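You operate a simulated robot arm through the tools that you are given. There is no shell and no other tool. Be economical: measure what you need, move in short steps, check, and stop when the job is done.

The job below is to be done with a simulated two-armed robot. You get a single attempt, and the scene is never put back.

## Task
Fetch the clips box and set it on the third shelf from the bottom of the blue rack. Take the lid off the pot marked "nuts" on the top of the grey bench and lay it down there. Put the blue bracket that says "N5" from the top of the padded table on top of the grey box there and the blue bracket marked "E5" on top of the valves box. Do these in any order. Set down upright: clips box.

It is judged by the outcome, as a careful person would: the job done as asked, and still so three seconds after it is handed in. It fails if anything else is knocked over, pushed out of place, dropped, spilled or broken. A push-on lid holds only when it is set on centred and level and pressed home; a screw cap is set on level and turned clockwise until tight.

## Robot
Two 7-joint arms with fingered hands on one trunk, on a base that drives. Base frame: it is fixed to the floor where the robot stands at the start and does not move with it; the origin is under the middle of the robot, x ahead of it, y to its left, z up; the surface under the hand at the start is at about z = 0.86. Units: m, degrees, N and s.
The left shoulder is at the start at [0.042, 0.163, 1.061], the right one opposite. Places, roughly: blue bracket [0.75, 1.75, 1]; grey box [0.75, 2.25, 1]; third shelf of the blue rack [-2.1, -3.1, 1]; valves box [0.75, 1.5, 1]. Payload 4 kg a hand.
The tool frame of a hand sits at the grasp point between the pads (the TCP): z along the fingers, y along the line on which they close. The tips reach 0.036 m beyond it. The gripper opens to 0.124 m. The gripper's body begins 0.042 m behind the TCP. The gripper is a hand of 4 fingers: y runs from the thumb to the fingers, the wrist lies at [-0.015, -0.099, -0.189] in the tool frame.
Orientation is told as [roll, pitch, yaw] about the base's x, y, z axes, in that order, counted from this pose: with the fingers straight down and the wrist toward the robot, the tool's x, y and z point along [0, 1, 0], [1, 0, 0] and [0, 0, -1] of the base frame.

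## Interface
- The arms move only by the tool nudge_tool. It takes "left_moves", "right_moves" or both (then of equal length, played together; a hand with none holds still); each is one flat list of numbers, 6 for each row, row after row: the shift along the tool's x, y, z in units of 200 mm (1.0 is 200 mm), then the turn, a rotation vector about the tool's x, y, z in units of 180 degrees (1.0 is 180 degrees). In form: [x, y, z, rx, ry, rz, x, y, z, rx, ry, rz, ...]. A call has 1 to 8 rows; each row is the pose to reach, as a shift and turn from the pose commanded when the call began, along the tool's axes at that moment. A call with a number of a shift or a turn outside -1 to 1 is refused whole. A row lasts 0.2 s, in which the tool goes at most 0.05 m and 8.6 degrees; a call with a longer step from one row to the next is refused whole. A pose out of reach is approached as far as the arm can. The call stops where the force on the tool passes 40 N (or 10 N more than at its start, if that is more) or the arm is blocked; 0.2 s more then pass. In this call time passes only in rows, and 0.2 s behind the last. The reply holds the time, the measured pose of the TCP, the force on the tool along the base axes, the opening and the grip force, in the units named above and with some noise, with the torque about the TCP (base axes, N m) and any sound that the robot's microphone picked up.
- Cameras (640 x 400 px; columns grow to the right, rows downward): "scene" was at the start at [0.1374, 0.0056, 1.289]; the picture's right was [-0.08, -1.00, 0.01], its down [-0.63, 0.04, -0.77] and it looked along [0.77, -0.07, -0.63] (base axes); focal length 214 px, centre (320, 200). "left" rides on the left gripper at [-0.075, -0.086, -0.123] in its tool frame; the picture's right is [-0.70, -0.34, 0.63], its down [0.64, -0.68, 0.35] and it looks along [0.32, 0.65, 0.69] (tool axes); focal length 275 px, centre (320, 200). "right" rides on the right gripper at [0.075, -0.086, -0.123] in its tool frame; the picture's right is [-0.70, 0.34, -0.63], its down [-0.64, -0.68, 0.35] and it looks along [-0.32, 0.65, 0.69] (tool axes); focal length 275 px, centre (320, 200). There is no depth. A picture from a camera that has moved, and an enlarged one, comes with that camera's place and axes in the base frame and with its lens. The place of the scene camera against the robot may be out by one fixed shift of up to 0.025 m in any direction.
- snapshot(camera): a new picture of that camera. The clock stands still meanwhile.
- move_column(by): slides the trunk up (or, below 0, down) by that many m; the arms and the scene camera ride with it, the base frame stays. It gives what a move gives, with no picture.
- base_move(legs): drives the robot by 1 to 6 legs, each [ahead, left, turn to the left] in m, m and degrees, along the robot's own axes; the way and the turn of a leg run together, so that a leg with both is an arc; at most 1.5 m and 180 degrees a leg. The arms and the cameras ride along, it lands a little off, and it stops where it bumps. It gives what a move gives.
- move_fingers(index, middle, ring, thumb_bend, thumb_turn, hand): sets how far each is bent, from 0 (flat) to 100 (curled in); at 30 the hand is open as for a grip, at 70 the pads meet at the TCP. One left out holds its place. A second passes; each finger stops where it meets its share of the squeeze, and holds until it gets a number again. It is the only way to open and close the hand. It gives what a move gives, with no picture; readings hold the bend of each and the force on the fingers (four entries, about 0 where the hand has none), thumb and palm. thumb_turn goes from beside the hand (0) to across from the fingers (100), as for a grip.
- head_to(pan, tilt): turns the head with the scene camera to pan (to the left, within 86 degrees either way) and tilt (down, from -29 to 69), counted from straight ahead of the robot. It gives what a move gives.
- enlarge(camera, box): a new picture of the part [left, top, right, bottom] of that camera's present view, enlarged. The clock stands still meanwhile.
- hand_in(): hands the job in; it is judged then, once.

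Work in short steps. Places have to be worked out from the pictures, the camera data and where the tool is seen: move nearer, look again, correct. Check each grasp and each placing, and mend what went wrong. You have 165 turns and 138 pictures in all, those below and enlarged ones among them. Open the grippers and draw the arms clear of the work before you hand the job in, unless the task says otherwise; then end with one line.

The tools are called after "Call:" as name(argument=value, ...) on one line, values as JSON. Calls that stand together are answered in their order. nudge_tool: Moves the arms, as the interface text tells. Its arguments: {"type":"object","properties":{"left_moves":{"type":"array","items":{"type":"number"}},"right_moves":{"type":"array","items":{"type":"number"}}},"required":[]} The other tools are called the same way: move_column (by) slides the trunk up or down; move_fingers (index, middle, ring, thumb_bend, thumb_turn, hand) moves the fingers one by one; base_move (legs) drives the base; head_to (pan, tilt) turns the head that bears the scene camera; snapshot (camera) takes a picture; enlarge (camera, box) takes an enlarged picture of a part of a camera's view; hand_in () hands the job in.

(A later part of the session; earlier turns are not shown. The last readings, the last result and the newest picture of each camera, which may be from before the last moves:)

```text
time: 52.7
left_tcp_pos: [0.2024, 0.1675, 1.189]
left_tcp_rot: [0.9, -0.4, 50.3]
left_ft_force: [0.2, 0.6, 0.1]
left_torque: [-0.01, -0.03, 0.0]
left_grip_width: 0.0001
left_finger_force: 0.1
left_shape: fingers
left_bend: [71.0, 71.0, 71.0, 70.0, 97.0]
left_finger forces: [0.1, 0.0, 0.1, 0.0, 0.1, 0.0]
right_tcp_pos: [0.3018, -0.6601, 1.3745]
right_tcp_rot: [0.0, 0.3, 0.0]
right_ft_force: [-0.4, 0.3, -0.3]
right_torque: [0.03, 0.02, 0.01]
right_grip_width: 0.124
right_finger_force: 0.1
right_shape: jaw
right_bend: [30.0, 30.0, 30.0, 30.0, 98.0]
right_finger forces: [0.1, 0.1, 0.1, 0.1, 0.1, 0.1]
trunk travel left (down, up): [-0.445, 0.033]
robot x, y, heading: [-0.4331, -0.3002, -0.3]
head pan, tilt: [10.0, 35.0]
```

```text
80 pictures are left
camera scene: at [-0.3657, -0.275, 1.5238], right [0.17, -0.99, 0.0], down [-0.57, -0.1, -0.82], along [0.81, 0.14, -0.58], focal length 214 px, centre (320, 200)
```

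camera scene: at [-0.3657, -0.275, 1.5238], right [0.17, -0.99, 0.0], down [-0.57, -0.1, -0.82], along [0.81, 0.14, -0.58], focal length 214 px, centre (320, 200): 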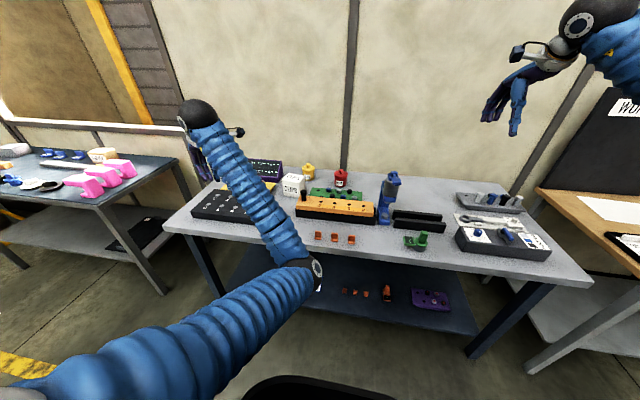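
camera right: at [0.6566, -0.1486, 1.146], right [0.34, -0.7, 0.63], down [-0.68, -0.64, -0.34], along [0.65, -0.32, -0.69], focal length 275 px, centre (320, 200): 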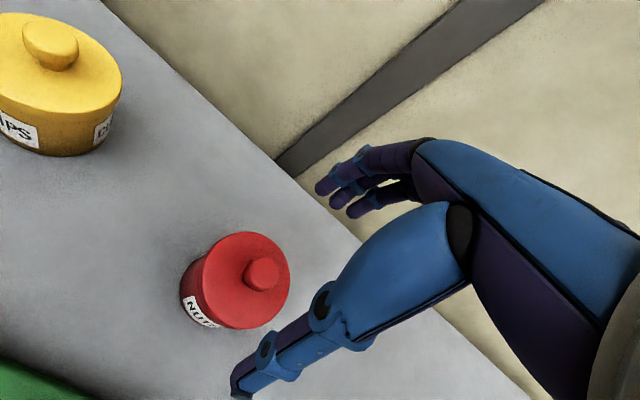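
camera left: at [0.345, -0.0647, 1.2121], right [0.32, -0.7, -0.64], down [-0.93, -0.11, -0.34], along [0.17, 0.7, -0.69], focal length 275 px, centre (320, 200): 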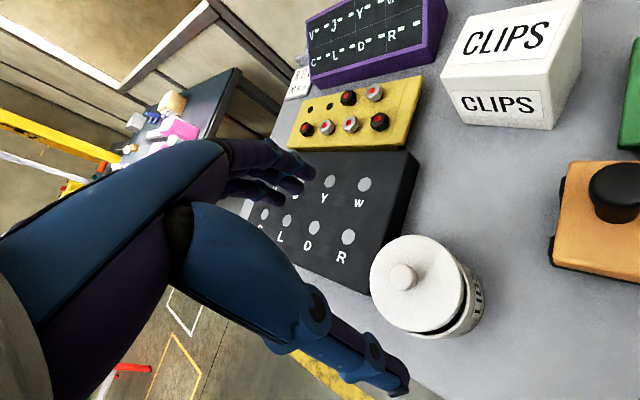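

Elbow is still inward; the earlier sideways move with yaw 50 did it. I retrace that too, back above the lids pot.

Call:
nudge_tool(left_moves=[-0.2, 0, 0, -0.002, -0.004, 0, -0.4, 0, 0, -0.002, -0.004, 0, -0.6, 0, 0, -0.002, -0.004, 0, -0.8, 0, 0, -0.002, -0.004, 0, -0.9, 0, 0, -0.002, -0.004, 0])

Call:
snapshot(camera="scene")

Call:
enlarge(camera="left", box=[300, 170, 560, 370])

```text
time: 53.9
left_tcp_pos: [0.3396, 0.0491, 1.1875]
left_tcp_rot: [0.3, -0.5, 50.2]
left_ft_force: [-0.4, 0.5, 0.1]
left_torque: [0.03, 0.01, -0.01]
left_grip_width: 0.0
left_finger_force: 0.0
left_shape: fingers
left_bend: [71.0, 71.0, 71.0, 70.0, 97.0]
left_finger forces: [0.0, 0.1, 0.0, 0.1, 0.0, 0.0]
right_tcp_pos: [0.3027, -0.6594, 1.3741]
right_tcp_rot: [0.1, 0.2, 0.0]
right_ft_force: [-0.5, 0.2, 0.3]
right_torque: [-0.01, -0.02, 0.0]
right_grip_width: 0.1238
right_finger_force: 0.0
right_shape: jaw
right_bend: [30.0, 30.0, 30.0, 30.0, 98.0]
right_finger forces: [0.1, 0.0, 0.0, 0.1, 0.0, 0.0]
trunk travel left (down, up): [-0.445, 0.033]
robot x, y, heading: [-0.4362, -0.3044, -0.5]
head pan, tilt: [10.0, 35.0]
```

```text
79 pictures are left
camera scene: at [-0.3657, -0.2752, 1.5238], right [0.17, -0.99, 0.0], down [-0.57, -0.1, -0.82], along [0.81, 0.14, -0.58], focal length 214 px, centre (320, 200)
```

scene: 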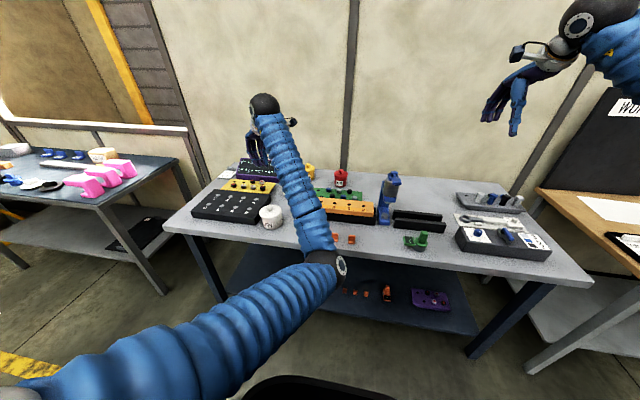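

```text
2.00 times, centred on (430, 270) of left
camera zoom: at [0.3423, -0.0662, 1.3074], right [0.32, -0.7, -0.64], down [-0.93, -0.11, -0.35], along [0.18, 0.71, -0.68], focal length 551 px, centre (100, 60)
```

zoom: 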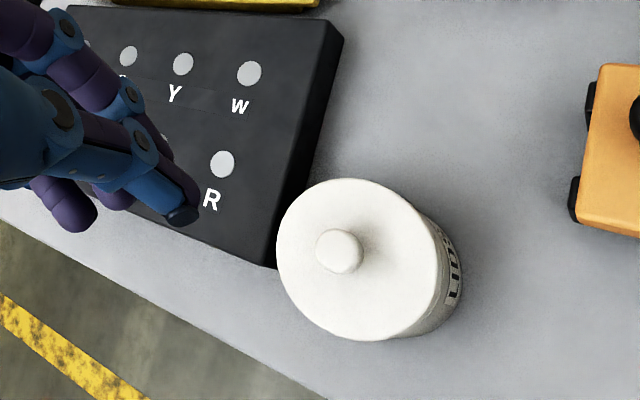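

Let me zoom hard on the lid seam to judge whether it is seated.

Call:
enlarge(camera="left", box=[430, 240, 540, 350])

Call:
enlarge(camera="scene", box=[255, 198, 290, 233])

```text
3.64 times, centred on (485, 295) of left
camera zoom: at [0.3423, -0.0662, 1.3074], right [0.32, -0.7, -0.64], down [-0.93, -0.11, -0.35], along [0.18, 0.71, -0.68], focal length 1001 px, centre (-280, -146)
```

zoom: 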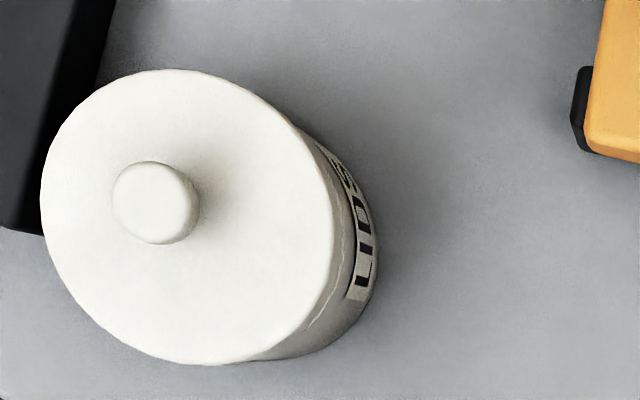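

```text
11.43 times, centred on (272, 216) of scene
camera zoom: at [-0.3657, -0.2752, 1.5238], right [0.17, -0.99, 0.0], down [-0.57, -0.1, -0.82], along [0.81, 0.14, -0.58], focal length 2451 px, centre (863, 23)
```

zoom: 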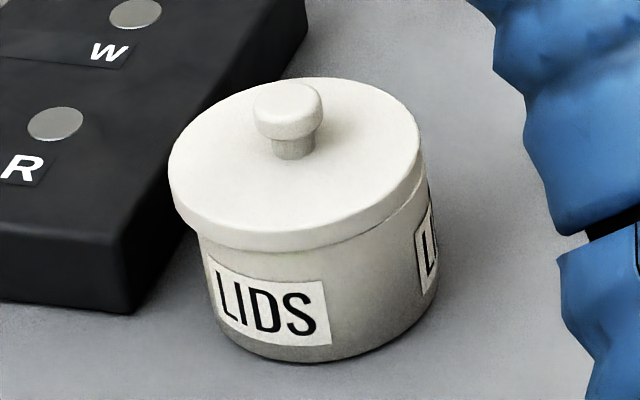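

Against the red pot's geometry, the overhangs match a seated, centred lid, and the pot is back at ≈(0.341, 0.052). One more confirming press on the knob.

Call:
nudge_tool(left_moves=[0.005, 0.018, 0.2, 0, 0, 0, 0.005, 0.018, 0.4, 0, 0, 0, 0.005, 0.018, 0.6, 0, 0, 0, 0.005, 0.018, 0.8, 0, 0, 0, 0.005, 0.018, 0.9, 0, 0, 0, 0.005, 0.018, 0.95, 0, 0, 0, 0.005, 0.018, 1.0, 0, 0, 0])

Call:
nudge_tool(left_moves=[0, 0, -0.1, 0, 0, 0, 0, 0, -0.3, 0, 0, 0, 0, 0, -0.5, 0, 0, 0, 0, 0, -0.7, 0, 0, 0, 0, 0, -0.9, 0, 0, 0])

Call:
enlarge(camera="scene", box=[230, 180, 340, 250])

```text
time: 55.7
left_tcp_pos: [0.3418, 0.1291, 1.0229]
left_tcp_rot: [0.9, -4.7, 54.2]
left_ft_force: [-0.7, 1.0, 0.7]
left_torque: [0.02, -0.03, -0.01]
left_grip_width: 0.0
left_finger_force: 0.1
left_shape: fingers
left_bend: [71.0, 71.0, 71.0, 70.0, 97.0]
left_finger forces: [0.0, 0.0, 0.0, 0.1, 0.0, 0.1]
right_tcp_pos: [0.3013, -0.6606, 1.373]
right_tcp_rot: [0.0, 0.2, -0.1]
right_ft_force: [-0.7, -0.2, 0.0]
right_torque: [-0.04, -0.01, -0.01]
right_grip_width: 0.1237
right_finger_force: 0.1
right_shape: jaw
right_bend: [30.0, 30.0, 30.0, 30.0, 98.0]
right_finger forces: [0.0, 0.0, 0.0, 0.0, 0.1, 0.0]
trunk travel left (down, up): [-0.445, 0.033]
robot x, y, heading: [-0.4329, -0.3069, -0.2]
head pan, tilt: [10.0, 35.0]
stopped in row 7 (left hand): the arm was blocked; the commanded pose is now the measured one
```

```text
time: 56.9
left_tcp_pos: [0.3367, 0.113, 1.2031]
left_tcp_rot: [0.8, -4.4, 54.0]
left_ft_force: [0.6, -0.4, 0.2]
left_torque: [0.01, -0.03, 0.0]
left_grip_width: 0.0001
left_finger_force: 0.1
left_shape: fingers
left_bend: [71.0, 71.0, 71.0, 70.0, 97.0]
left_finger forces: [0.0, 0.0, 0.0, 0.0, 0.0, 0.0]
right_tcp_pos: [0.3004, -0.66, 1.374]
right_tcp_rot: [0.1, 0.1, -0.1]
right_ft_force: [0.5, 0.4, 0.0]
right_torque: [-0.04, -0.02, 0.01]
right_grip_width: 0.1239
right_finger_force: 0.0
right_shape: jaw
right_bend: [30.0, 30.0, 30.0, 30.0, 98.0]
right_finger forces: [0.0, 0.0, 0.0, 0.1, 0.1, 0.0]
trunk travel left (down, up): [-0.445, 0.033]
robot x, y, heading: [-0.4295, -0.3039, -0.3]
head pan, tilt: [10.0, 35.0]
```

```text
5.71 times, centred on (285, 215) of scene
camera zoom: at [-0.3662, -0.2754, 1.5239], right [0.17, -0.99, 0.0], down [-0.57, -0.1, -0.82], along [0.81, 0.14, -0.58], focal length 1226 px, centre (520, 114)
```

zoom: 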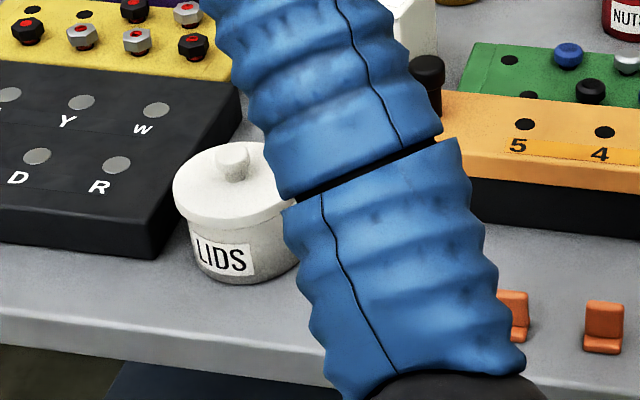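

Blocked again by the forearm, elbow low. I stop this, back the robot away from the bench, and check the bench.

Call:
base_move(legs=[[-0.4, 0, 0]])

Call:
snapshot(camera="scene")

Call:
enlarge(camera="scene", box=[220, 120, 420, 230])

```text
time: 59.3
left_tcp_pos: [-0.0584, 0.1142, 1.2024]
left_tcp_rot: [0.8, -4.4, 54.2]
left_ft_force: [-0.1, -0.6, 0.8]
left_torque: [-0.05, 0.01, 0.02]
left_grip_width: 0.0
left_finger_force: 0.1
left_shape: fingers
left_bend: [71.0, 71.0, 71.0, 70.0, 97.0]
left_finger forces: [0.0, 0.1, 0.1, 0.0, 0.0, 0.0]
right_tcp_pos: [-0.092, -0.6574, 1.374]
right_tcp_rot: [0.0, 0.2, 0.0]
right_ft_force: [-0.7, -0.4, 0.3]
right_torque: [0.02, -0.06, 0.01]
right_grip_width: 0.124
right_finger_force: 0.1
right_shape: jaw
right_bend: [30.0, 30.0, 30.0, 30.0, 98.0]
right_finger forces: [0.1, 0.0, 0.0, 0.0, 0.1, 0.0]
trunk travel left (down, up): [-0.445, 0.033]
robot x, y, heading: [-0.8334, -0.3064, -0.1]
head pan, tilt: [10.0, 35.0]
```

```text
74 pictures are left
camera scene: at [-0.7606, -0.2745, 1.5238], right [0.17, -0.98, 0.0], down [-0.57, -0.1, -0.82], along [0.81, 0.14, -0.58], focal length 214 px, centre (320, 200)
```

scene: 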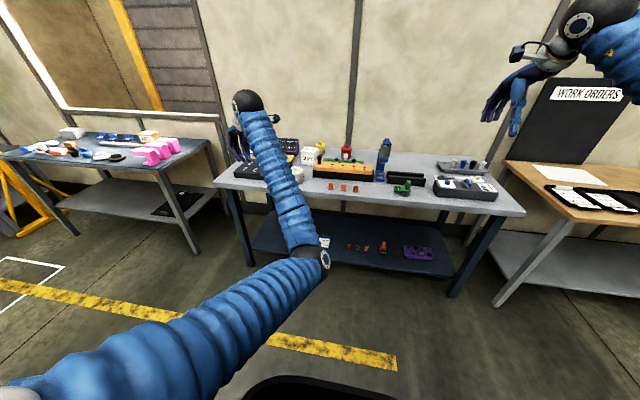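

```text
3.20 times, centred on (320, 175) of scene
camera zoom: at [-0.7606, -0.2745, 1.5238], right [0.17, -0.98, 0.0], down [-0.57, -0.1, -0.82], along [0.81, 0.14, -0.58], focal length 686 px, centre (320, 280)
```

zoom: 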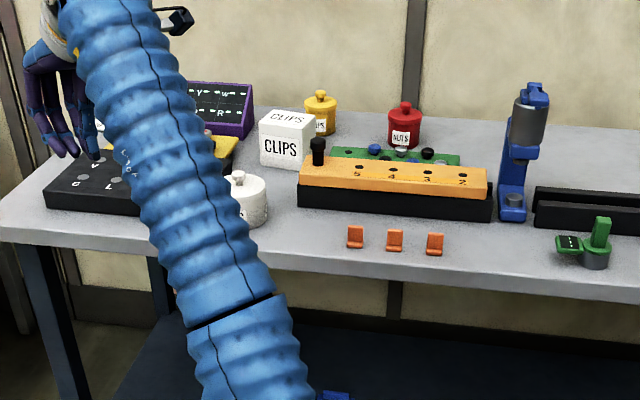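

Bench objects look intact. In free space I now reconfigure the left arm: rotate the hand yaw back past 0 so the elbow is forced outward.

Call:
nudge_tool(left_moves=[0, 0, 0, 0, 0, 0.045, 0, 0, 0, 0, 0, 0.09, 0, 0, 0, 0, 0, 0.135, 0, 0, 0, 0, 0, 0.18, 0, 0, 0, 0, 0, 0.225, 0, 0, 0, 0, 0, 0.27, 0, 0, 0, 0, 0, 0.315, 0, 0, 0, 0, 0, 0.36])

Call:
snapshot(camera="scene")

```text
time: 61.1
left_tcp_pos: [-0.0601, 0.1159, 1.2019]
left_tcp_rot: [4.4, -1.1, -10.8]
left_ft_force: [-0.7, 1.1, -0.5]
left_torque: [-0.01, -0.02, -0.02]
left_grip_width: 0.0
left_finger_force: 0.0
left_shape: fingers
left_bend: [71.0, 71.0, 71.0, 70.0, 97.0]
left_finger forces: [0.0, 0.0, 0.0, 0.1, 0.0, 0.1]
right_tcp_pos: [-0.0906, -0.6575, 1.3726]
right_tcp_rot: [0.0, 0.2, -0.1]
right_ft_force: [-0.3, -0.2, 0.3]
right_torque: [-0.03, -0.05, -0.02]
right_grip_width: 0.1237
right_finger_force: 0.1
right_shape: jaw
right_bend: [30.0, 30.0, 30.0, 30.0, 98.0]
right_finger forces: [0.0, 0.0, 0.0, 0.1, 0.0, 0.1]
trunk travel left (down, up): [-0.445, 0.033]
robot x, y, heading: [-0.8304, -0.3021, 0.1]
head pan, tilt: [10.0, 35.0]
```

```text
72 pictures are left
camera scene: at [-0.7598, -0.2735, 1.5238], right [0.17, -0.98, 0.0], down [-0.57, -0.1, -0.82], along [0.8, 0.14, -0.58], focal length 214 px, centre (320, 200)
```

scene: 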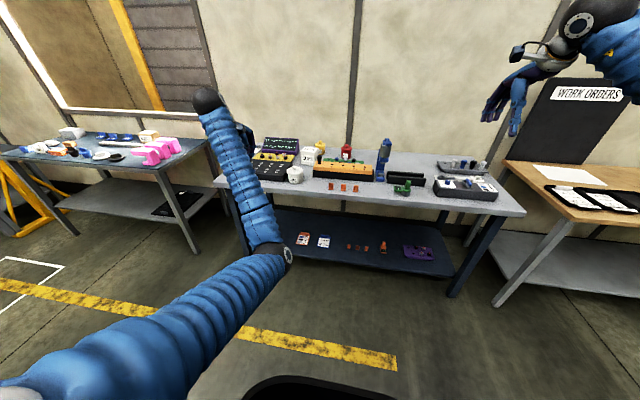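

The right arm still has its good posture, so I'll use it for the nuts lid from farther back (straighter arm, clear of the press). First raise the left hand and swing it outward to get its elbow high.

Call:
nudge_tool(left_moves=[0.05, 0, -0.2, 0.004, -0.008, -0.01, 0.1, 0, -0.4, 0.008, -0.016, -0.02, 0.15, 0, -0.6, 0.008, -0.024, -0.03, 0.2, 0, -0.8, 0.008, -0.024, -0.04, 0.2, 0, -1.0, 0.008, -0.024, -0.05])

Call:
snapshot(camera="scene")

```text
time: 62.3
left_tcp_pos: [-0.058, 0.1394, 1.4031]
left_tcp_rot: [0.0, 0.0, -1.6]
left_ft_force: [-0.1, -0.2, 0.9]
left_torque: [-0.01, -0.02, 0.02]
left_grip_width: 0.0001
left_finger_force: 0.1
left_shape: fingers
left_bend: [71.0, 71.0, 71.0, 70.0, 97.0]
left_finger forces: [0.0, 0.0, 0.1, 0.1, 0.1, 0.1]
right_tcp_pos: [-0.0927, -0.6578, 1.3753]
right_tcp_rot: [0.1, 0.2, -0.1]
right_ft_force: [0.2, 0.1, -0.1]
right_torque: [0.02, -0.02, -0.01]
right_grip_width: 0.1237
right_finger_force: 0.1
right_shape: jaw
right_bend: [30.0, 30.0, 30.0, 30.0, 98.0]
right_finger forces: [0.1, 0.1, 0.1, 0.0, 0.0, 0.1]
trunk travel left (down, up): [-0.445, 0.033]
robot x, y, heading: [-0.8307, -0.3058, -0.0]
head pan, tilt: [10.0, 35.0]
```

```text
71 pictures are left
camera scene: at [-0.7608, -0.2748, 1.524], right [0.17, -0.98, 0.0], down [-0.57, -0.1, -0.82], along [0.81, 0.14, -0.58], focal length 214 px, centre (320, 200)
```

scene: 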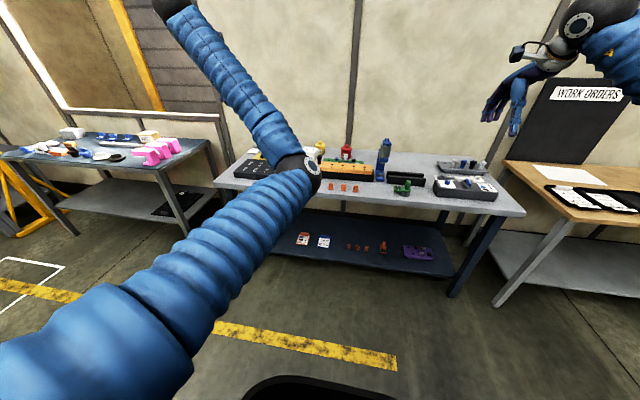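

Left elbow is now high (z≈1.28). I drive to about (-0.15, 0).

Call:
base_move(legs=[[0, 0.3, 0], [0.68, 0, 0]])

Call:
head_to(pan=-20, tilt=35)

Call:
snapshot(camera="scene")

```text
time: 67.8
left_tcp_pos: [0.6218, 0.4524, 1.4033]
left_tcp_rot: [0.0, -0.1, -0.8]
left_ft_force: [0.9, -0.8, 0.3]
left_torque: [0.02, 0.0, -0.02]
left_grip_width: 0.0
left_finger_force: 0.0
left_shape: fingers
left_bend: [71.0, 71.0, 71.0, 70.0, 97.0]
left_finger forces: [0.0, 0.0, 0.0, 0.1, 0.0, 0.0]
right_tcp_pos: [0.5988, -0.3453, 1.373]
right_tcp_rot: [0.1, 0.2, 0.7]
right_ft_force: [0.0, 0.7, 0.7]
right_torque: [0.01, 0.02, -0.01]
right_grip_width: 0.1241
right_finger_force: 0.1
right_shape: jaw
right_bend: [30.0, 30.0, 30.0, 30.0, 98.0]
right_finger forces: [0.1, 0.0, 0.0, 0.0, 0.0, 0.1]
trunk travel left (down, up): [-0.445, 0.033]
robot x, y, heading: [-0.1436, 0.0029, 0.5]
head pan, tilt: [10.0, 35.0]
```

```text
time: 68.7
left_tcp_pos: [0.6222, 0.4521, 1.4023]
left_tcp_rot: [0.0, -0.1, -0.9]
left_ft_force: [-0.1, -0.3, -0.3]
left_torque: [0.02, -0.01, 0.02]
left_grip_width: 0.0
left_finger_force: 0.2
left_shape: fingers
left_bend: [71.0, 71.0, 71.0, 70.0, 97.0]
left_finger forces: [0.0, 0.0, 0.1, 0.1, 0.0, 0.0]
right_tcp_pos: [0.5976, -0.3456, 1.3738]
right_tcp_rot: [0.0, 0.2, 0.7]
right_ft_force: [-0.3, 0.6, -0.2]
right_torque: [0.02, 0.0, 0.0]
right_grip_width: 0.1238
right_finger_force: 0.0
right_shape: jaw
right_bend: [30.0, 30.0, 30.0, 30.0, 98.0]
right_finger forces: [0.0, 0.1, 0.0, 0.0, 0.0, 0.0]
trunk travel left (down, up): [-0.445, 0.033]
robot x, y, heading: [-0.1463, 0.0059, 0.5]
head pan, tilt: [-20.0, 35.0]
```

```text
70 pictures are left
camera scene: at [-0.0786, -0.016, 1.5239], right [-0.33, -0.94, 0.0], down [-0.54, 0.19, -0.82], along [0.77, -0.27, -0.58], focal length 214 px, centre (320, 200)
```

scene: 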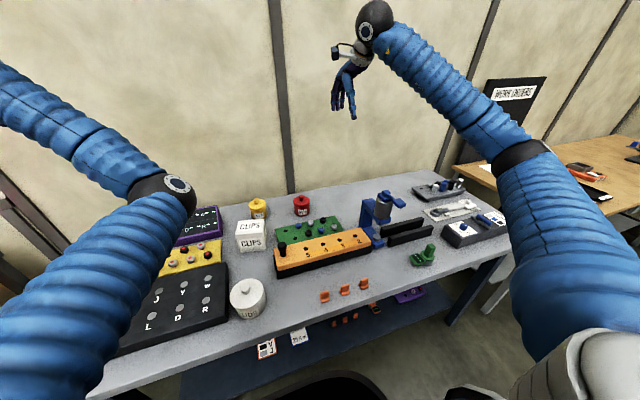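

Right arm moves out over the nuts pot, still high.

Call:
nudge_tool(right_moves=[0.103, 0.122, 0.05, 0, 0, 0.004, 0.207, 0.243, 0.15, 0, 0, 0.004, 0.31, 0.365, 0.3, 0, 0, 0.004, 0.413, 0.487, 0.45, 0, 0, 0.004, 0.517, 0.608, 0.6, 0, 0, 0.004, 0.62, 0.73, 0.75, 0, 0, 0.004])

Call:
snapshot(camera="scene")

Call:
snapshot(camera="right")

```text
time: 70.1
left_tcp_pos: [0.6242, 0.4543, 1.4014]
left_tcp_rot: [0.1, 0.0, -1.0]
left_ft_force: [0.3, -0.1, -1.0]
left_torque: [0.01, 0.01, 0.01]
left_grip_width: 0.0
left_finger_force: 0.0
left_shape: fingers
left_bend: [71.0, 71.0, 71.0, 70.0, 97.0]
left_finger forces: [0.0, 0.1, 0.0, 0.0, 0.0, 0.0]
right_tcp_pos: [0.7428, -0.2212, 1.2237]
right_tcp_rot: [0.0, 0.1, 0.0]
right_ft_force: [0.6, -0.1, 0.3]
right_torque: [0.02, 0.03, 0.04]
right_grip_width: 0.1238
right_finger_force: 0.1
right_shape: jaw
right_bend: [30.0, 30.0, 30.0, 30.0, 98.0]
right_finger forces: [0.1, 0.0, 0.1, 0.1, 0.0, 0.1]
trunk travel left (down, up): [-0.445, 0.033]
robot x, y, heading: [-0.1454, 0.0009, 0.8]
head pan, tilt: [-20.0, 35.0]
```

```text
69 pictures are left
camera scene: at [-0.0768, -0.0152, 1.5237], right [-0.33, -0.94, 0.0], down [-0.54, 0.19, -0.82], along [0.77, -0.27, -0.58], focal length 214 px, centre (320, 200)
```

scene: 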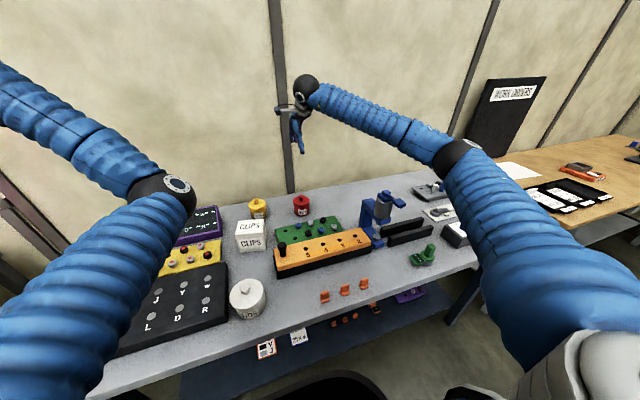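

```text
68 pictures are left
camera right: at [0.6579, -0.1455, 1.3458], right [0.34, -0.7, 0.63], down [-0.68, -0.64, -0.34], along [0.65, -0.32, -0.69], focal length 275 px, centre (320, 200)
```

right: 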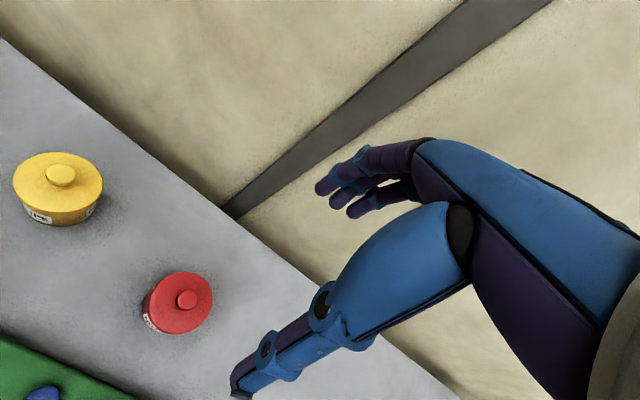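

Knob reads (0.744, -0.221). Elbow path is clear of the press. I lower by 0.2 and check.

Call:
nudge_tool(right_moves=[0, 0.005, 0.2, 0, 0, 0, 0, 0.005, 0.4, 0, 0, 0, 0, 0.005, 0.6, 0, 0, 0, 0, 0.005, 0.8, 0, 0, 0, 0, 0.005, 1.0, 0, 0, 0])

Call:
snapshot(camera="scene")

```text
time: 71.3
left_tcp_pos: [0.6237, 0.4517, 1.4037]
left_tcp_rot: [0.0, -0.2, -0.9]
left_ft_force: [0.3, 0.1, -0.2]
left_torque: [0.0, 0.01, 0.01]
left_grip_width: 0.0
left_finger_force: 0.1
left_shape: fingers
left_bend: [71.0, 71.0, 71.0, 70.0, 97.0]
left_finger forces: [0.1, 0.0, 0.0, 0.1, 0.0, 0.0]
right_tcp_pos: [0.7408, -0.2223, 1.0249]
right_tcp_rot: [0.0, 0.2, 0.0]
right_ft_force: [-0.7, -0.4, 0.6]
right_torque: [0.04, 0.0, 0.03]
right_grip_width: 0.1237
right_finger_force: 0.1
right_shape: jaw
right_bend: [30.0, 30.0, 30.0, 30.0, 98.0]
right_finger forces: [0.1, 0.0, 0.0, 0.0, 0.0, 0.0]
trunk travel left (down, up): [-0.445, 0.033]
robot x, y, heading: [-0.1447, 0.0031, 0.4]
head pan, tilt: [-20.0, 35.0]
```

```text
67 pictures are left
camera scene: at [-0.078, -0.0163, 1.5238], right [-0.33, -0.94, 0.0], down [-0.54, 0.19, -0.82], along [0.77, -0.27, -0.58], focal length 214 px, centre (320, 200)
```

scene: 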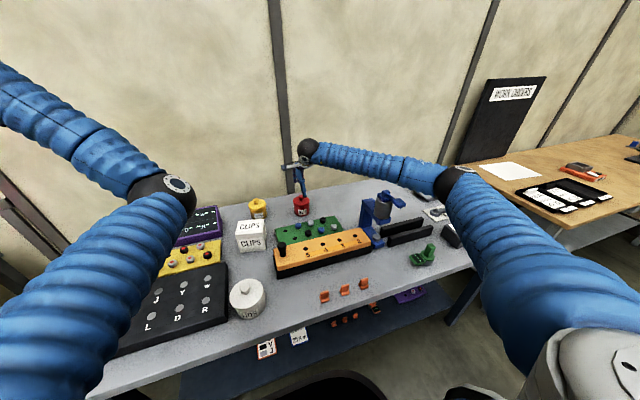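

Clear of the press. Lower to z ≈ 0.918 around the lid rim.

Call:
nudge_tool(right_moves=[0, 0.015, 0.15, 0, 0, 0, 0, 0.015, 0.3, 0, 0, 0, 0, 0.015, 0.42, 0, 0, 0, 0, 0.015, 0.51, 0, 0, 0])

Call:
snapshot(camera="right")

Call:
enlarge(camera="scene", box=[240, 120, 420, 250])

```text
time: 72.5
left_tcp_pos: [0.6183, 0.4553, 1.4032]
left_tcp_rot: [-0.3, -0.3, -1.0]
left_ft_force: [-0.3, -0.2, 0.2]
left_torque: [-0.03, -0.02, 0.01]
left_grip_width: 0.0003
left_finger_force: 0.1
left_shape: fingers
left_bend: [71.0, 71.0, 71.0, 70.0, 97.0]
left_finger forces: [0.0, 0.0, 0.0, 0.0, 0.0, 0.0]
right_tcp_pos: [0.7556, -0.2229, 0.9593]
right_tcp_rot: [0.3, -2.4, -0.5]
right_ft_force: [0.1, 0.4, -0.3]
right_torque: [0.05, -0.04, 0.01]
right_grip_width: 0.1238
right_finger_force: 0.0
right_shape: jaw
right_bend: [30.0, 30.0, 30.0, 30.0, 98.0]
right_finger forces: [0.0, 0.0, 0.1, 0.0, 0.0, 0.0]
trunk travel left (down, up): [-0.445, 0.033]
robot x, y, heading: [-0.1434, -0.0035, 0.5]
head pan, tilt: [-20.0, 35.0]
stopped in row 4 (right hand): the arm was blocked; the commanded pose is now the measured one
```

```text
66 pictures are left
camera right: at [0.6661, -0.1479, 1.0798], right [0.3, -0.7, 0.64], down [-0.67, -0.64, -0.38], along [0.67, -0.32, -0.67], focal length 275 px, centre (320, 200)
```

right: 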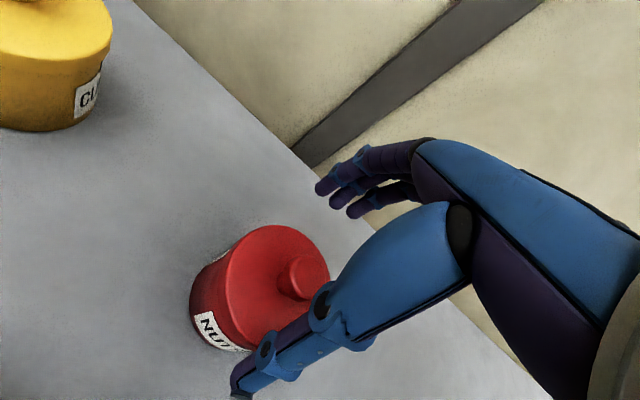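

```text
3.08 times, centred on (330, 185) of scene
camera zoom: at [-0.0845, -0.0123, 1.5229], right [-0.33, -0.94, 0.0], down [-0.54, 0.19, -0.82], along [0.77, -0.27, -0.57], focal length 660 px, centre (289, 246)
```

zoom: 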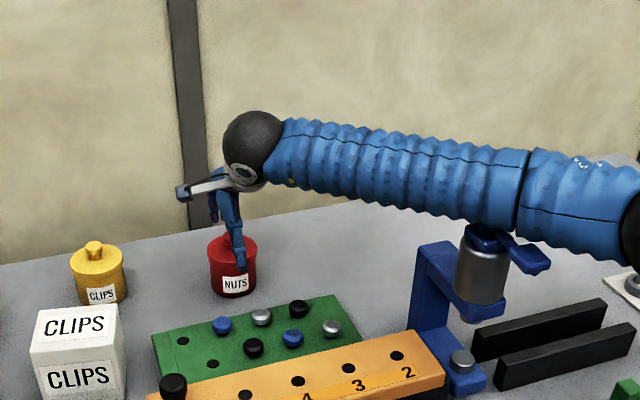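

Blocked again with the same symptom. I zoom in at the press/forearm to find the contact.

Call:
enlarge(camera="scene", box=[360, 150, 450, 220])

```text
5.71 times, centred on (405, 185) of scene
camera zoom: at [-0.0845, -0.0123, 1.5229], right [-0.33, -0.94, 0.0], down [-0.54, 0.19, -0.82], along [0.77, -0.27, -0.57], focal length 1226 px, centre (-166, 286)
```

zoom: 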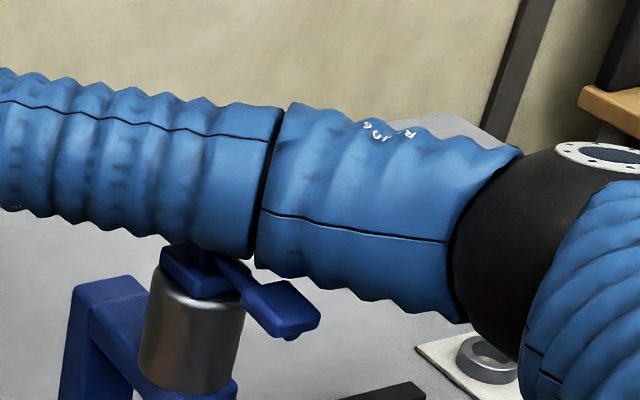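

The forearm is lying on the press. I back up, and will approach from further left with the hand yawed so the forearm passes well left of the press.

Call:
nudge_tool(right_moves=[0, 0, -0.1, 0.013, 0, 0, 0, 0, -0.3, 0.013, 0, 0, 0, 0, -0.5, 0.013, 0, 0, 0, 0, -0.7, 0.013, 0, 0, 0, 0, -0.9, 0.013, 0, 0])

Call:
nudge_tool(right_moves=[0, -0.15, -0.15, 0, 0, 0.0, 0, -0.3, -0.3, 0, 0, 0.0, 0, -0.45, -0.45, 0, 0, 0.0, 0, -0.6, -0.5, 0, 0, 0.0, 0, -0.75, -0.5, 0, 0, 0.0])

Call:
base_move(legs=[[0, 0.36, 0], [0.14, 0, 0]])

Call:
head_to(pan=-35, tilt=35)

Call:
snapshot(camera="scene")

```text
time: 73.7
left_tcp_pos: [0.6222, 0.4513, 1.4036]
left_tcp_rot: [-0.1, -0.2, -1.0]
left_ft_force: [-0.2, -0.1, -0.3]
left_torque: [-0.03, -0.04, -0.03]
left_grip_width: 0.0001
left_finger_force: 0.1
left_shape: fingers
left_bend: [71.0, 71.0, 71.0, 70.0, 97.0]
left_finger forces: [0.0, 0.1, 0.0, 0.0, 0.0, 0.0]
right_tcp_pos: [0.7505, -0.2239, 1.1289]
right_tcp_rot: [0.3, 0.8, -0.4]
right_ft_force: [-0.4, -0.7, -0.2]
right_torque: [-0.02, -0.04, -0.01]
right_grip_width: 0.1237
right_finger_force: 0.0
right_shape: jaw
right_bend: [30.0, 30.0, 30.0, 30.0, 98.0]
right_finger forces: [0.0, 0.1, 0.0, 0.0, 0.0, 0.1]
trunk travel left (down, up): [-0.445, 0.033]
robot x, y, heading: [-0.1428, 0.003, 0.7]
head pan, tilt: [-20.0, 35.0]
```

```text
time: 74.9
left_tcp_pos: [0.6245, 0.4506, 1.4022]
left_tcp_rot: [0.1, -0.2, -1.0]
left_ft_force: [-0.1, -0.4, 0.8]
left_torque: [0.0, -0.01, -0.01]
left_grip_width: 0.0
left_finger_force: 0.2
left_shape: fingers
left_bend: [71.0, 71.0, 71.0, 70.0, 97.0]
left_finger forces: [0.1, 0.1, 0.0, 0.0, 0.1, 0.0]
right_tcp_pos: [0.6034, -0.2248, 1.2283]
right_tcp_rot: [0.3, 0.9, -0.4]
right_ft_force: [-0.4, -1.0, 0.2]
right_torque: [-0.02, 0.01, -0.02]
right_grip_width: 0.124
right_finger_force: 0.1
right_shape: jaw
right_bend: [30.0, 30.0, 30.0, 30.0, 98.0]
right_finger forces: [0.0, 0.1, 0.1, 0.0, 0.0, 0.1]
trunk travel left (down, up): [-0.445, 0.033]
robot x, y, heading: [-0.1425, -0.0016, 0.6]
head pan, tilt: [-20.0, 35.0]
```

```text
time: 78.1
left_tcp_pos: [0.7663, 0.8017, 1.4046]
left_tcp_rot: [0.0, -0.2, -1.5]
left_ft_force: [1.0, -0.4, 0.3]
left_torque: [0.01, -0.02, 0.01]
left_grip_width: 0.0
left_finger_force: 0.1
left_shape: fingers
left_bend: [71.0, 71.0, 71.0, 70.0, 97.0]
left_finger forces: [0.1, 0.1, 0.0, 0.0, 0.0, 0.0]
right_tcp_pos: [0.7403, 0.1251, 1.2294]
right_tcp_rot: [0.4, 0.9, -0.8]
right_ft_force: [-0.2, -0.5, -0.4]
right_torque: [0.03, -0.01, 0.02]
right_grip_width: 0.1239
right_finger_force: 0.0
right_shape: jaw
right_bend: [30.0, 30.0, 30.0, 30.0, 98.0]
right_finger forces: [0.1, 0.1, 0.0, 0.1, 0.0, 0.0]
trunk travel left (down, up): [-0.445, 0.033]
robot x, y, heading: [-0.0021, 0.3585, 0.3]
head pan, tilt: [-20.0, 35.0]
```

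```text
time: 78.9
left_tcp_pos: [0.7658, 0.8031, 1.4028]
left_tcp_rot: [0.0, -0.1, -1.4]
left_ft_force: [0.1, -0.5, -0.1]
left_torque: [-0.03, -0.03, -0.01]
left_grip_width: 0.0001
left_finger_force: 0.0
left_shape: fingers
left_bend: [71.0, 71.0, 71.0, 70.0, 97.0]
left_finger forces: [0.0, 0.0, 0.0, 0.0, 0.1, 0.1]
right_tcp_pos: [0.7415, 0.1252, 1.2272]
right_tcp_rot: [0.3, 0.9, -0.9]
right_ft_force: [0.2, 0.5, -0.1]
right_torque: [-0.01, 0.05, 0.01]
right_grip_width: 0.1238
right_finger_force: 0.1
right_shape: jaw
right_bend: [30.0, 30.0, 30.0, 30.0, 98.0]
right_finger forces: [0.1, 0.0, 0.1, 0.0, 0.0, 0.0]
trunk travel left (down, up): [-0.445, 0.033]
robot x, y, heading: [-0.0041, 0.3539, 0.4]
head pan, tilt: [-35.0, 35.0]
```

```text
63 pictures are left
camera scene: at [0.0515, 0.3188, 1.5238], right [-0.57, -0.82, 0.0], down [-0.47, 0.33, -0.82], along [0.67, -0.47, -0.58], focal length 214 px, centre (320, 200)
```

scene: 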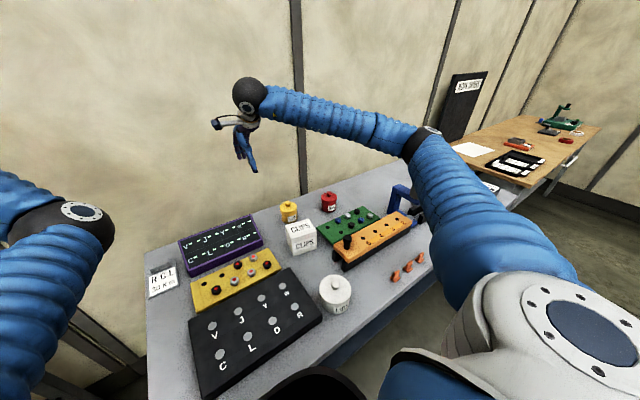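

I swing the right hand toward the pot with a -35° yaw.

Call:
nudge_tool(right_moves=[-0.19, 0, 0, 0, 0, 0.036, -0.38, 0, 0, 0, 0, 0.074, -0.57, 0, 0, 0, 0, 0.112, -0.76, 0, 0, 0, 0, 0.15, -0.95, 0, 0, 0, 0, 0.19])

```text
time: 80.1
left_tcp_pos: [0.7654, 0.8007, 1.4022]
left_tcp_rot: [0.0, 0.0, -1.5]
left_ft_force: [-0.2, -0.4, 0.4]
left_torque: [0.03, 0.01, -0.03]
left_grip_width: 0.0004
left_finger_force: 0.1
left_shape: fingers
left_bend: [71.0, 71.0, 71.0, 70.0, 97.0]
left_finger forces: [0.0, 0.0, 0.1, 0.0, 0.0, 0.1]
right_tcp_pos: [0.7343, -0.0639, 1.2295]
right_tcp_rot: [-0.2, 0.9, -35.1]
right_ft_force: [1.0, -0.2, -0.2]
right_torque: [0.04, 0.02, -0.02]
right_grip_width: 0.1236
right_finger_force: 0.1
right_shape: jaw
right_bend: [30.0, 30.0, 30.0, 30.0, 98.0]
right_finger forces: [0.0, 0.1, 0.0, 0.0, 0.0, 0.0]
trunk travel left (down, up): [-0.445, 0.033]
robot x, y, heading: [-0.0028, 0.358, 0.4]
head pan, tilt: [-35.0, 35.0]
```

Call:
nudge_tool(right_moves=[-0.124, 0.099, 0.1, 0, 0, 0, -0.247, 0.198, 0.25, 0, 0, 0, -0.371, 0.296, 0.4, 0, 0, 0, -0.494, 0.395, 0.6, 0, 0, 0, -0.618, 0.494, 0.75, 0, 0, 0])

Call:
snapshot(camera="scene")

Call:
snapshot(camera="right")

```text
refused: row 4 steps farther than a row can; nothing moved
```

```text
62 pictures are left
camera scene: at [0.0506, 0.3181, 1.5239], right [-0.57, -0.82, 0.0], down [-0.47, 0.33, -0.82], along [0.67, -0.47, -0.58], focal length 214 px, centre (320, 200)
```

scene: 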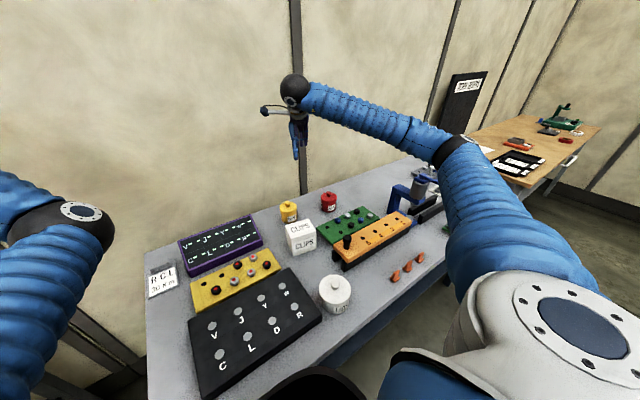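

```text
61 pictures are left
camera right: at [0.7097, 0.0465, 1.3537], right [-0.12, -0.77, 0.63], down [-0.93, -0.13, -0.33], along [0.34, -0.63, -0.7], focal length 275 px, centre (320, 200)
```

right: 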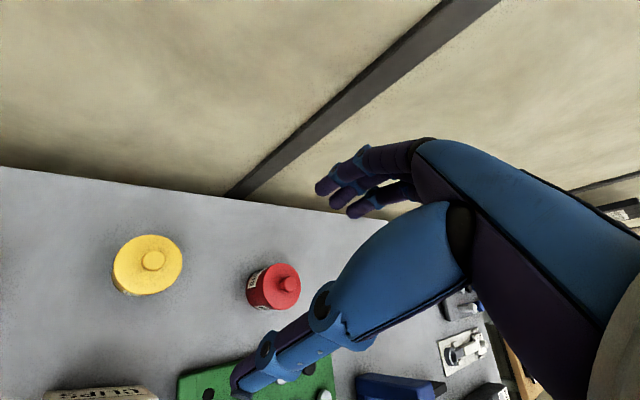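

The step was slightly too long; I resend with finer rows.

Call:
nudge_tool(right_moves=[-0.103, 0.082, 0.1, 0, 0, 0, -0.206, 0.165, 0.23, 0, 0, 0, -0.309, 0.247, 0.36, 0, 0, 0, -0.412, 0.329, 0.49, 0, 0, 0, -0.515, 0.412, 0.62, 0, 0, 0, -0.618, 0.494, 0.75, 0, 0, 0])

Call:
snapshot(camera="scene")

Call:
snapshot(camera="right")

```text
time: 81.5
left_tcp_pos: [0.765, 0.8013, 1.4032]
left_tcp_rot: [0.1, -0.1, -1.4]
left_ft_force: [-0.1, 0.1, 0.6]
left_torque: [0.01, -0.01, -0.01]
left_grip_width: 0.0001
left_finger_force: 0.0
left_shape: fingers
left_bend: [71.0, 71.0, 71.0, 70.0, 97.0]
left_finger forces: [0.1, 0.0, 0.1, 0.1, 0.0, 0.0]
right_tcp_pos: [0.7465, -0.221, 1.078]
right_tcp_rot: [-0.2, 1.0, -35.1]
right_ft_force: [0.0, 0.6, 0.3]
right_torque: [0.02, 0.0, 0.01]
right_grip_width: 0.1238
right_finger_force: 0.0
right_shape: jaw
right_bend: [30.0, 30.0, 30.0, 30.0, 98.0]
right_finger forces: [0.0, 0.0, 0.0, 0.1, 0.1, 0.1]
trunk travel left (down, up): [-0.445, 0.033]
robot x, y, heading: [-0.0051, 0.3566, -0.3]
head pan, tilt: [-35.0, 35.0]
```

```text
60 pictures are left
camera scene: at [0.0508, 0.3176, 1.5238], right [-0.57, -0.82, 0.0], down [-0.47, 0.33, -0.82], along [0.67, -0.47, -0.58], focal length 214 px, centre (320, 200)
```

scene: 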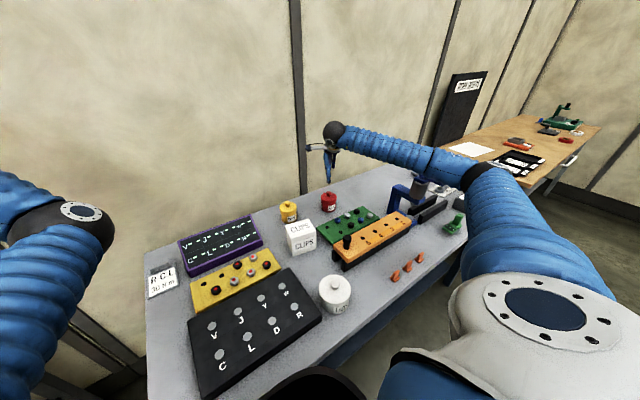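

```text
59 pictures are left
camera right: at [0.7215, -0.1103, 1.2015], right [-0.12, -0.77, 0.63], down [-0.93, -0.13, -0.33], along [0.34, -0.63, -0.7], focal length 275 px, centre (320, 200)
```

right: 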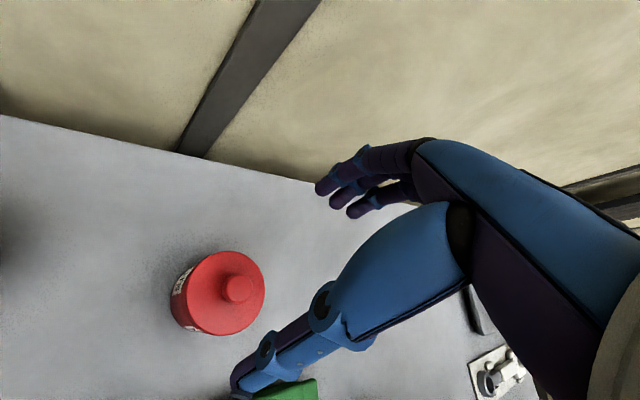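

Knob at (0.742, -0.223). I descend in two careful stages; only to z ≈ 0.935 this time, which suffices for the rim.

Call:
nudge_tool(right_moves=[-0.02, -0.01, 0.12, 0, 0, 0, -0.02, -0.01, 0.24, 0, 0, 0, -0.02, -0.01, 0.36, 0, 0, 0, -0.02, -0.01, 0.46, 0, 0, 0])

Call:
head_to(pan=-45, tilt=30)

Call:
snapshot(camera="scene")

```text
time: 82.5
left_tcp_pos: [0.7667, 0.8019, 1.4023]
left_tcp_rot: [0.1, 0.0, -1.4]
left_ft_force: [0.6, 0.2, 0.0]
left_torque: [0.01, -0.02, -0.01]
left_grip_width: 0.0
left_finger_force: 0.0
left_shape: fingers
left_bend: [71.0, 71.0, 71.0, 70.0, 97.0]
left_finger forces: [0.0, 0.0, 0.1, 0.1, 0.1, 0.1]
right_tcp_pos: [0.7397, -0.223, 0.9842]
right_tcp_rot: [-0.2, 0.9, -35.1]
right_ft_force: [0.0, -0.2, -0.2]
right_torque: [-0.01, -0.01, -0.04]
right_grip_width: 0.124
right_finger_force: 0.1
right_shape: jaw
right_bend: [30.0, 30.0, 30.0, 30.0, 98.0]
right_finger forces: [0.0, 0.1, 0.1, 0.0, 0.1, 0.1]
trunk travel left (down, up): [-0.445, 0.033]
robot x, y, heading: [-0.0029, 0.3587, 0.4]
head pan, tilt: [-35.0, 35.0]
```

```text
time: 83.2
left_tcp_pos: [0.7655, 0.803, 1.4035]
left_tcp_rot: [0.1, 0.0, -1.4]
left_ft_force: [0.9, 1.3, -0.1]
left_torque: [0.0, -0.05, 0.0]
left_grip_width: 0.0002
left_finger_force: 0.1
left_shape: fingers
left_bend: [71.0, 71.0, 71.0, 70.0, 97.0]
left_finger forces: [0.0, 0.1, 0.1, 0.1, 0.0, 0.0]
right_tcp_pos: [0.7391, -0.223, 0.984]
right_tcp_rot: [-0.2, 0.9, -35.1]
right_ft_force: [-1.0, -0.3, 0.1]
right_torque: [0.0, 0.01, 0.0]
right_grip_width: 0.1237
right_finger_force: 0.1
right_shape: jaw
right_bend: [30.0, 30.0, 30.0, 30.0, 98.0]
right_finger forces: [0.1, 0.0, 0.0, 0.0, 0.0, 0.1]
trunk travel left (down, up): [-0.445, 0.033]
robot x, y, heading: [-0.0016, 0.358, 0.3]
head pan, tilt: [-45.0, 30.0]
```

```text
58 pictures are left
camera scene: at [0.0427, 0.3053, 1.5317], right [-0.7, -0.71, 0.0], down [-0.36, 0.35, -0.86], along [0.61, -0.61, -0.5], focal length 214 px, centre (320, 200)
```

scene: 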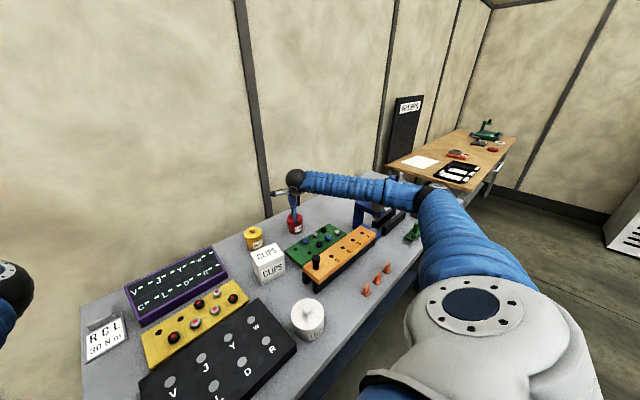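

Tracking is exact at 0.984. Continue down to ≈0.935 in small steps.

Call:
nudge_tool(right_moves=[0.01, 0.012, 0.08, 0, 0, 0, 0.01, 0.012, 0.16, 0, 0, 0, 0.01, 0.012, 0.24, 0, 0, 0])

Call:
snapshot(camera="right")

```text
time: 84.0
left_tcp_pos: [0.7659, 0.8018, 1.4032]
left_tcp_rot: [0.1, -0.1, -1.4]
left_ft_force: [0.3, -0.1, 0.5]
left_torque: [-0.03, 0.01, 0.05]
left_grip_width: 0.0003
left_finger_force: 0.1
left_shape: fingers
left_bend: [71.0, 71.0, 71.0, 70.0, 97.0]
left_finger forces: [0.1, 0.0, 0.0, 0.0, 0.0, 0.0]
right_tcp_pos: [0.7424, -0.2211, 0.9355]
right_tcp_rot: [-0.2, 1.0, -35.1]
right_ft_force: [0.3, 0.4, 0.3]
right_torque: [-0.02, -0.01, -0.01]
right_grip_width: 0.1238
right_finger_force: 0.1
right_shape: jaw
right_bend: [30.0, 30.0, 30.0, 30.0, 98.0]
right_finger forces: [0.0, 0.1, 0.1, 0.1, 0.0, 0.0]
trunk travel left (down, up): [-0.445, 0.033]
robot x, y, heading: [-0.0009, 0.3543, 0.4]
head pan, tilt: [-45.0, 30.0]
```

```text
57 pictures are left
camera right: at [0.718, -0.1125, 1.0591], right [-0.11, -0.77, 0.63], down [-0.93, -0.13, -0.33], along [0.34, -0.63, -0.7], focal length 275 px, centre (320, 200)
```

right: 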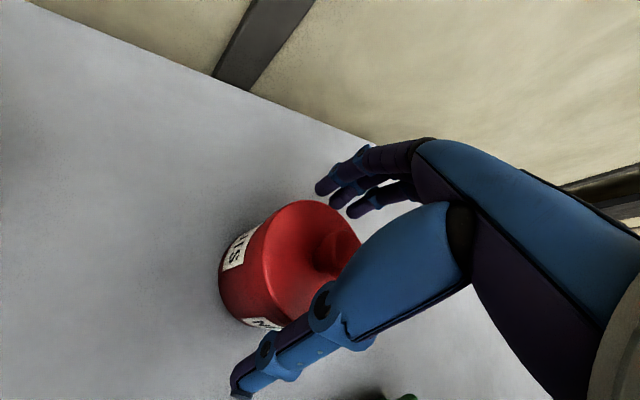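

In place at 0.9355, straddling the lid. Close on the rim.

Call:
move_fingers(hand="right", index=52, middle=52, ring=52, thumb_bend=52)

Call:
snapshot(camera="right")

```text
time: 85.0
left_tcp_pos: [0.7647, 0.803, 1.4027]
left_tcp_rot: [0.0, -0.1, -1.4]
left_ft_force: [0.4, 0.2, -0.1]
left_torque: [0.0, -0.04, -0.01]
left_grip_width: 0.0002
left_finger_force: 0.1
left_shape: fingers
left_bend: [71.0, 71.0, 71.0, 70.0, 97.0]
left_finger forces: [0.1, 0.0, 0.0, 0.1, 0.1, 0.0]
right_tcp_pos: [0.7415, -0.2217, 0.9369]
right_tcp_rot: [-0.2, 0.9, -35.1]
right_ft_force: [1.6, -1.9, 7.9]
right_torque: [-0.33, -0.33, -0.02]
right_grip_width: 0.0819
right_finger_force: 15.5
right_shape: fingers
right_bend: [46.0, 46.0, 51.0, 47.0, 97.0]
right_finger forces: [7.2, 7.4, 1.2, 0.0, 14.5, 0.0]
trunk travel left (down, up): [-0.445, 0.033]
robot x, y, heading: [-0.0037, 0.3552, 0.2]
head pan, tilt: [-45.0, 30.0]
```

```text
56 pictures are left
camera right: at [0.7176, -0.1121, 1.0604], right [-0.12, -0.77, 0.63], down [-0.93, -0.13, -0.33], along [0.34, -0.63, -0.7], focal length 275 px, centre (320, 200)
```

right: 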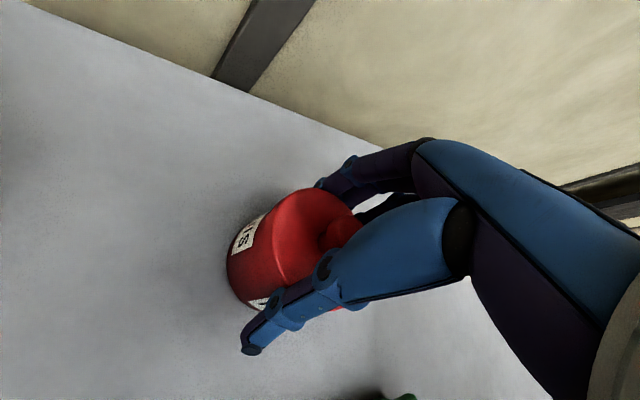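

Gripped at 0.082 m, ~15 N. Lift slowly and listen/look.

Call:
nudge_tool(right_moves=[0, 0, -0.03, 0, 0, 0, 0, 0, -0.07, 0, 0, 0, 0, 0, -0.12, 0, 0, 0])

Call:
snapshot(camera="right")

Call:
enlarge(camera="scene", box=[250, 160, 350, 250])

```text
time: 85.8
left_tcp_pos: [0.7664, 0.8019, 1.4026]
left_tcp_rot: [-0.1, -0.2, -1.4]
left_ft_force: [0.4, -0.2, 0.3]
left_torque: [-0.02, 0.03, 0.0]
left_grip_width: 0.0001
left_finger_force: 0.1
left_shape: fingers
left_bend: [71.0, 71.0, 71.0, 70.0, 97.0]
left_finger forces: [0.0, 0.0, 0.1, 0.0, 0.0, 0.0]
right_tcp_pos: [0.7429, -0.2226, 0.9586]
right_tcp_rot: [-0.1, 1.0, -35.2]
right_ft_force: [-0.1, 0.1, -1.6]
right_torque: [0.05, 0.03, -0.02]
right_grip_width: 0.0815
right_finger_force: 13.8
right_shape: fingers
right_bend: [46.0, 47.0, 51.0, 47.0, 97.0]
right_finger forces: [6.6, 6.4, 1.0, 0.0, 14.1, 0.0]
trunk travel left (down, up): [-0.445, 0.033]
robot x, y, heading: [-0.0039, 0.3559, 0.1]
head pan, tilt: [-45.0, 30.0]
```

```text
55 pictures are left
camera right: at [0.7183, -0.1121, 1.0834], right [-0.11, -0.77, 0.63], down [-0.93, -0.13, -0.33], along [0.34, -0.63, -0.7], focal length 275 px, centre (320, 200)
```

right: 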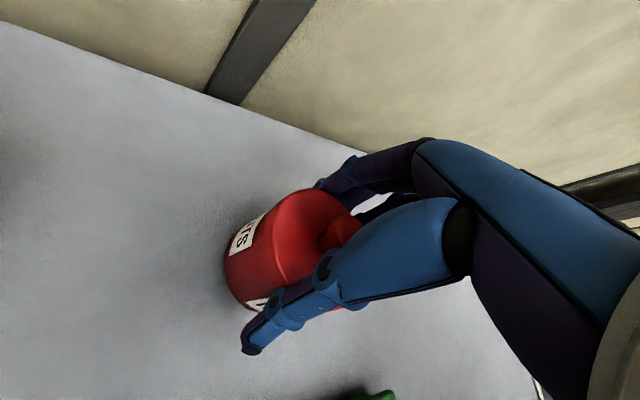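

```text
4.44 times, centred on (300, 205) of scene
camera zoom: at [0.043, 0.3049, 1.5317], right [-0.71, -0.71, 0.0], down [-0.36, 0.35, -0.86], along [0.61, -0.61, -0.5], focal length 953 px, centre (409, 178)
```

zoom: 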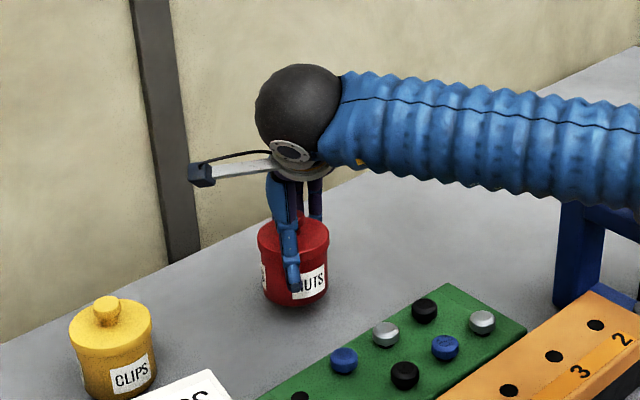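

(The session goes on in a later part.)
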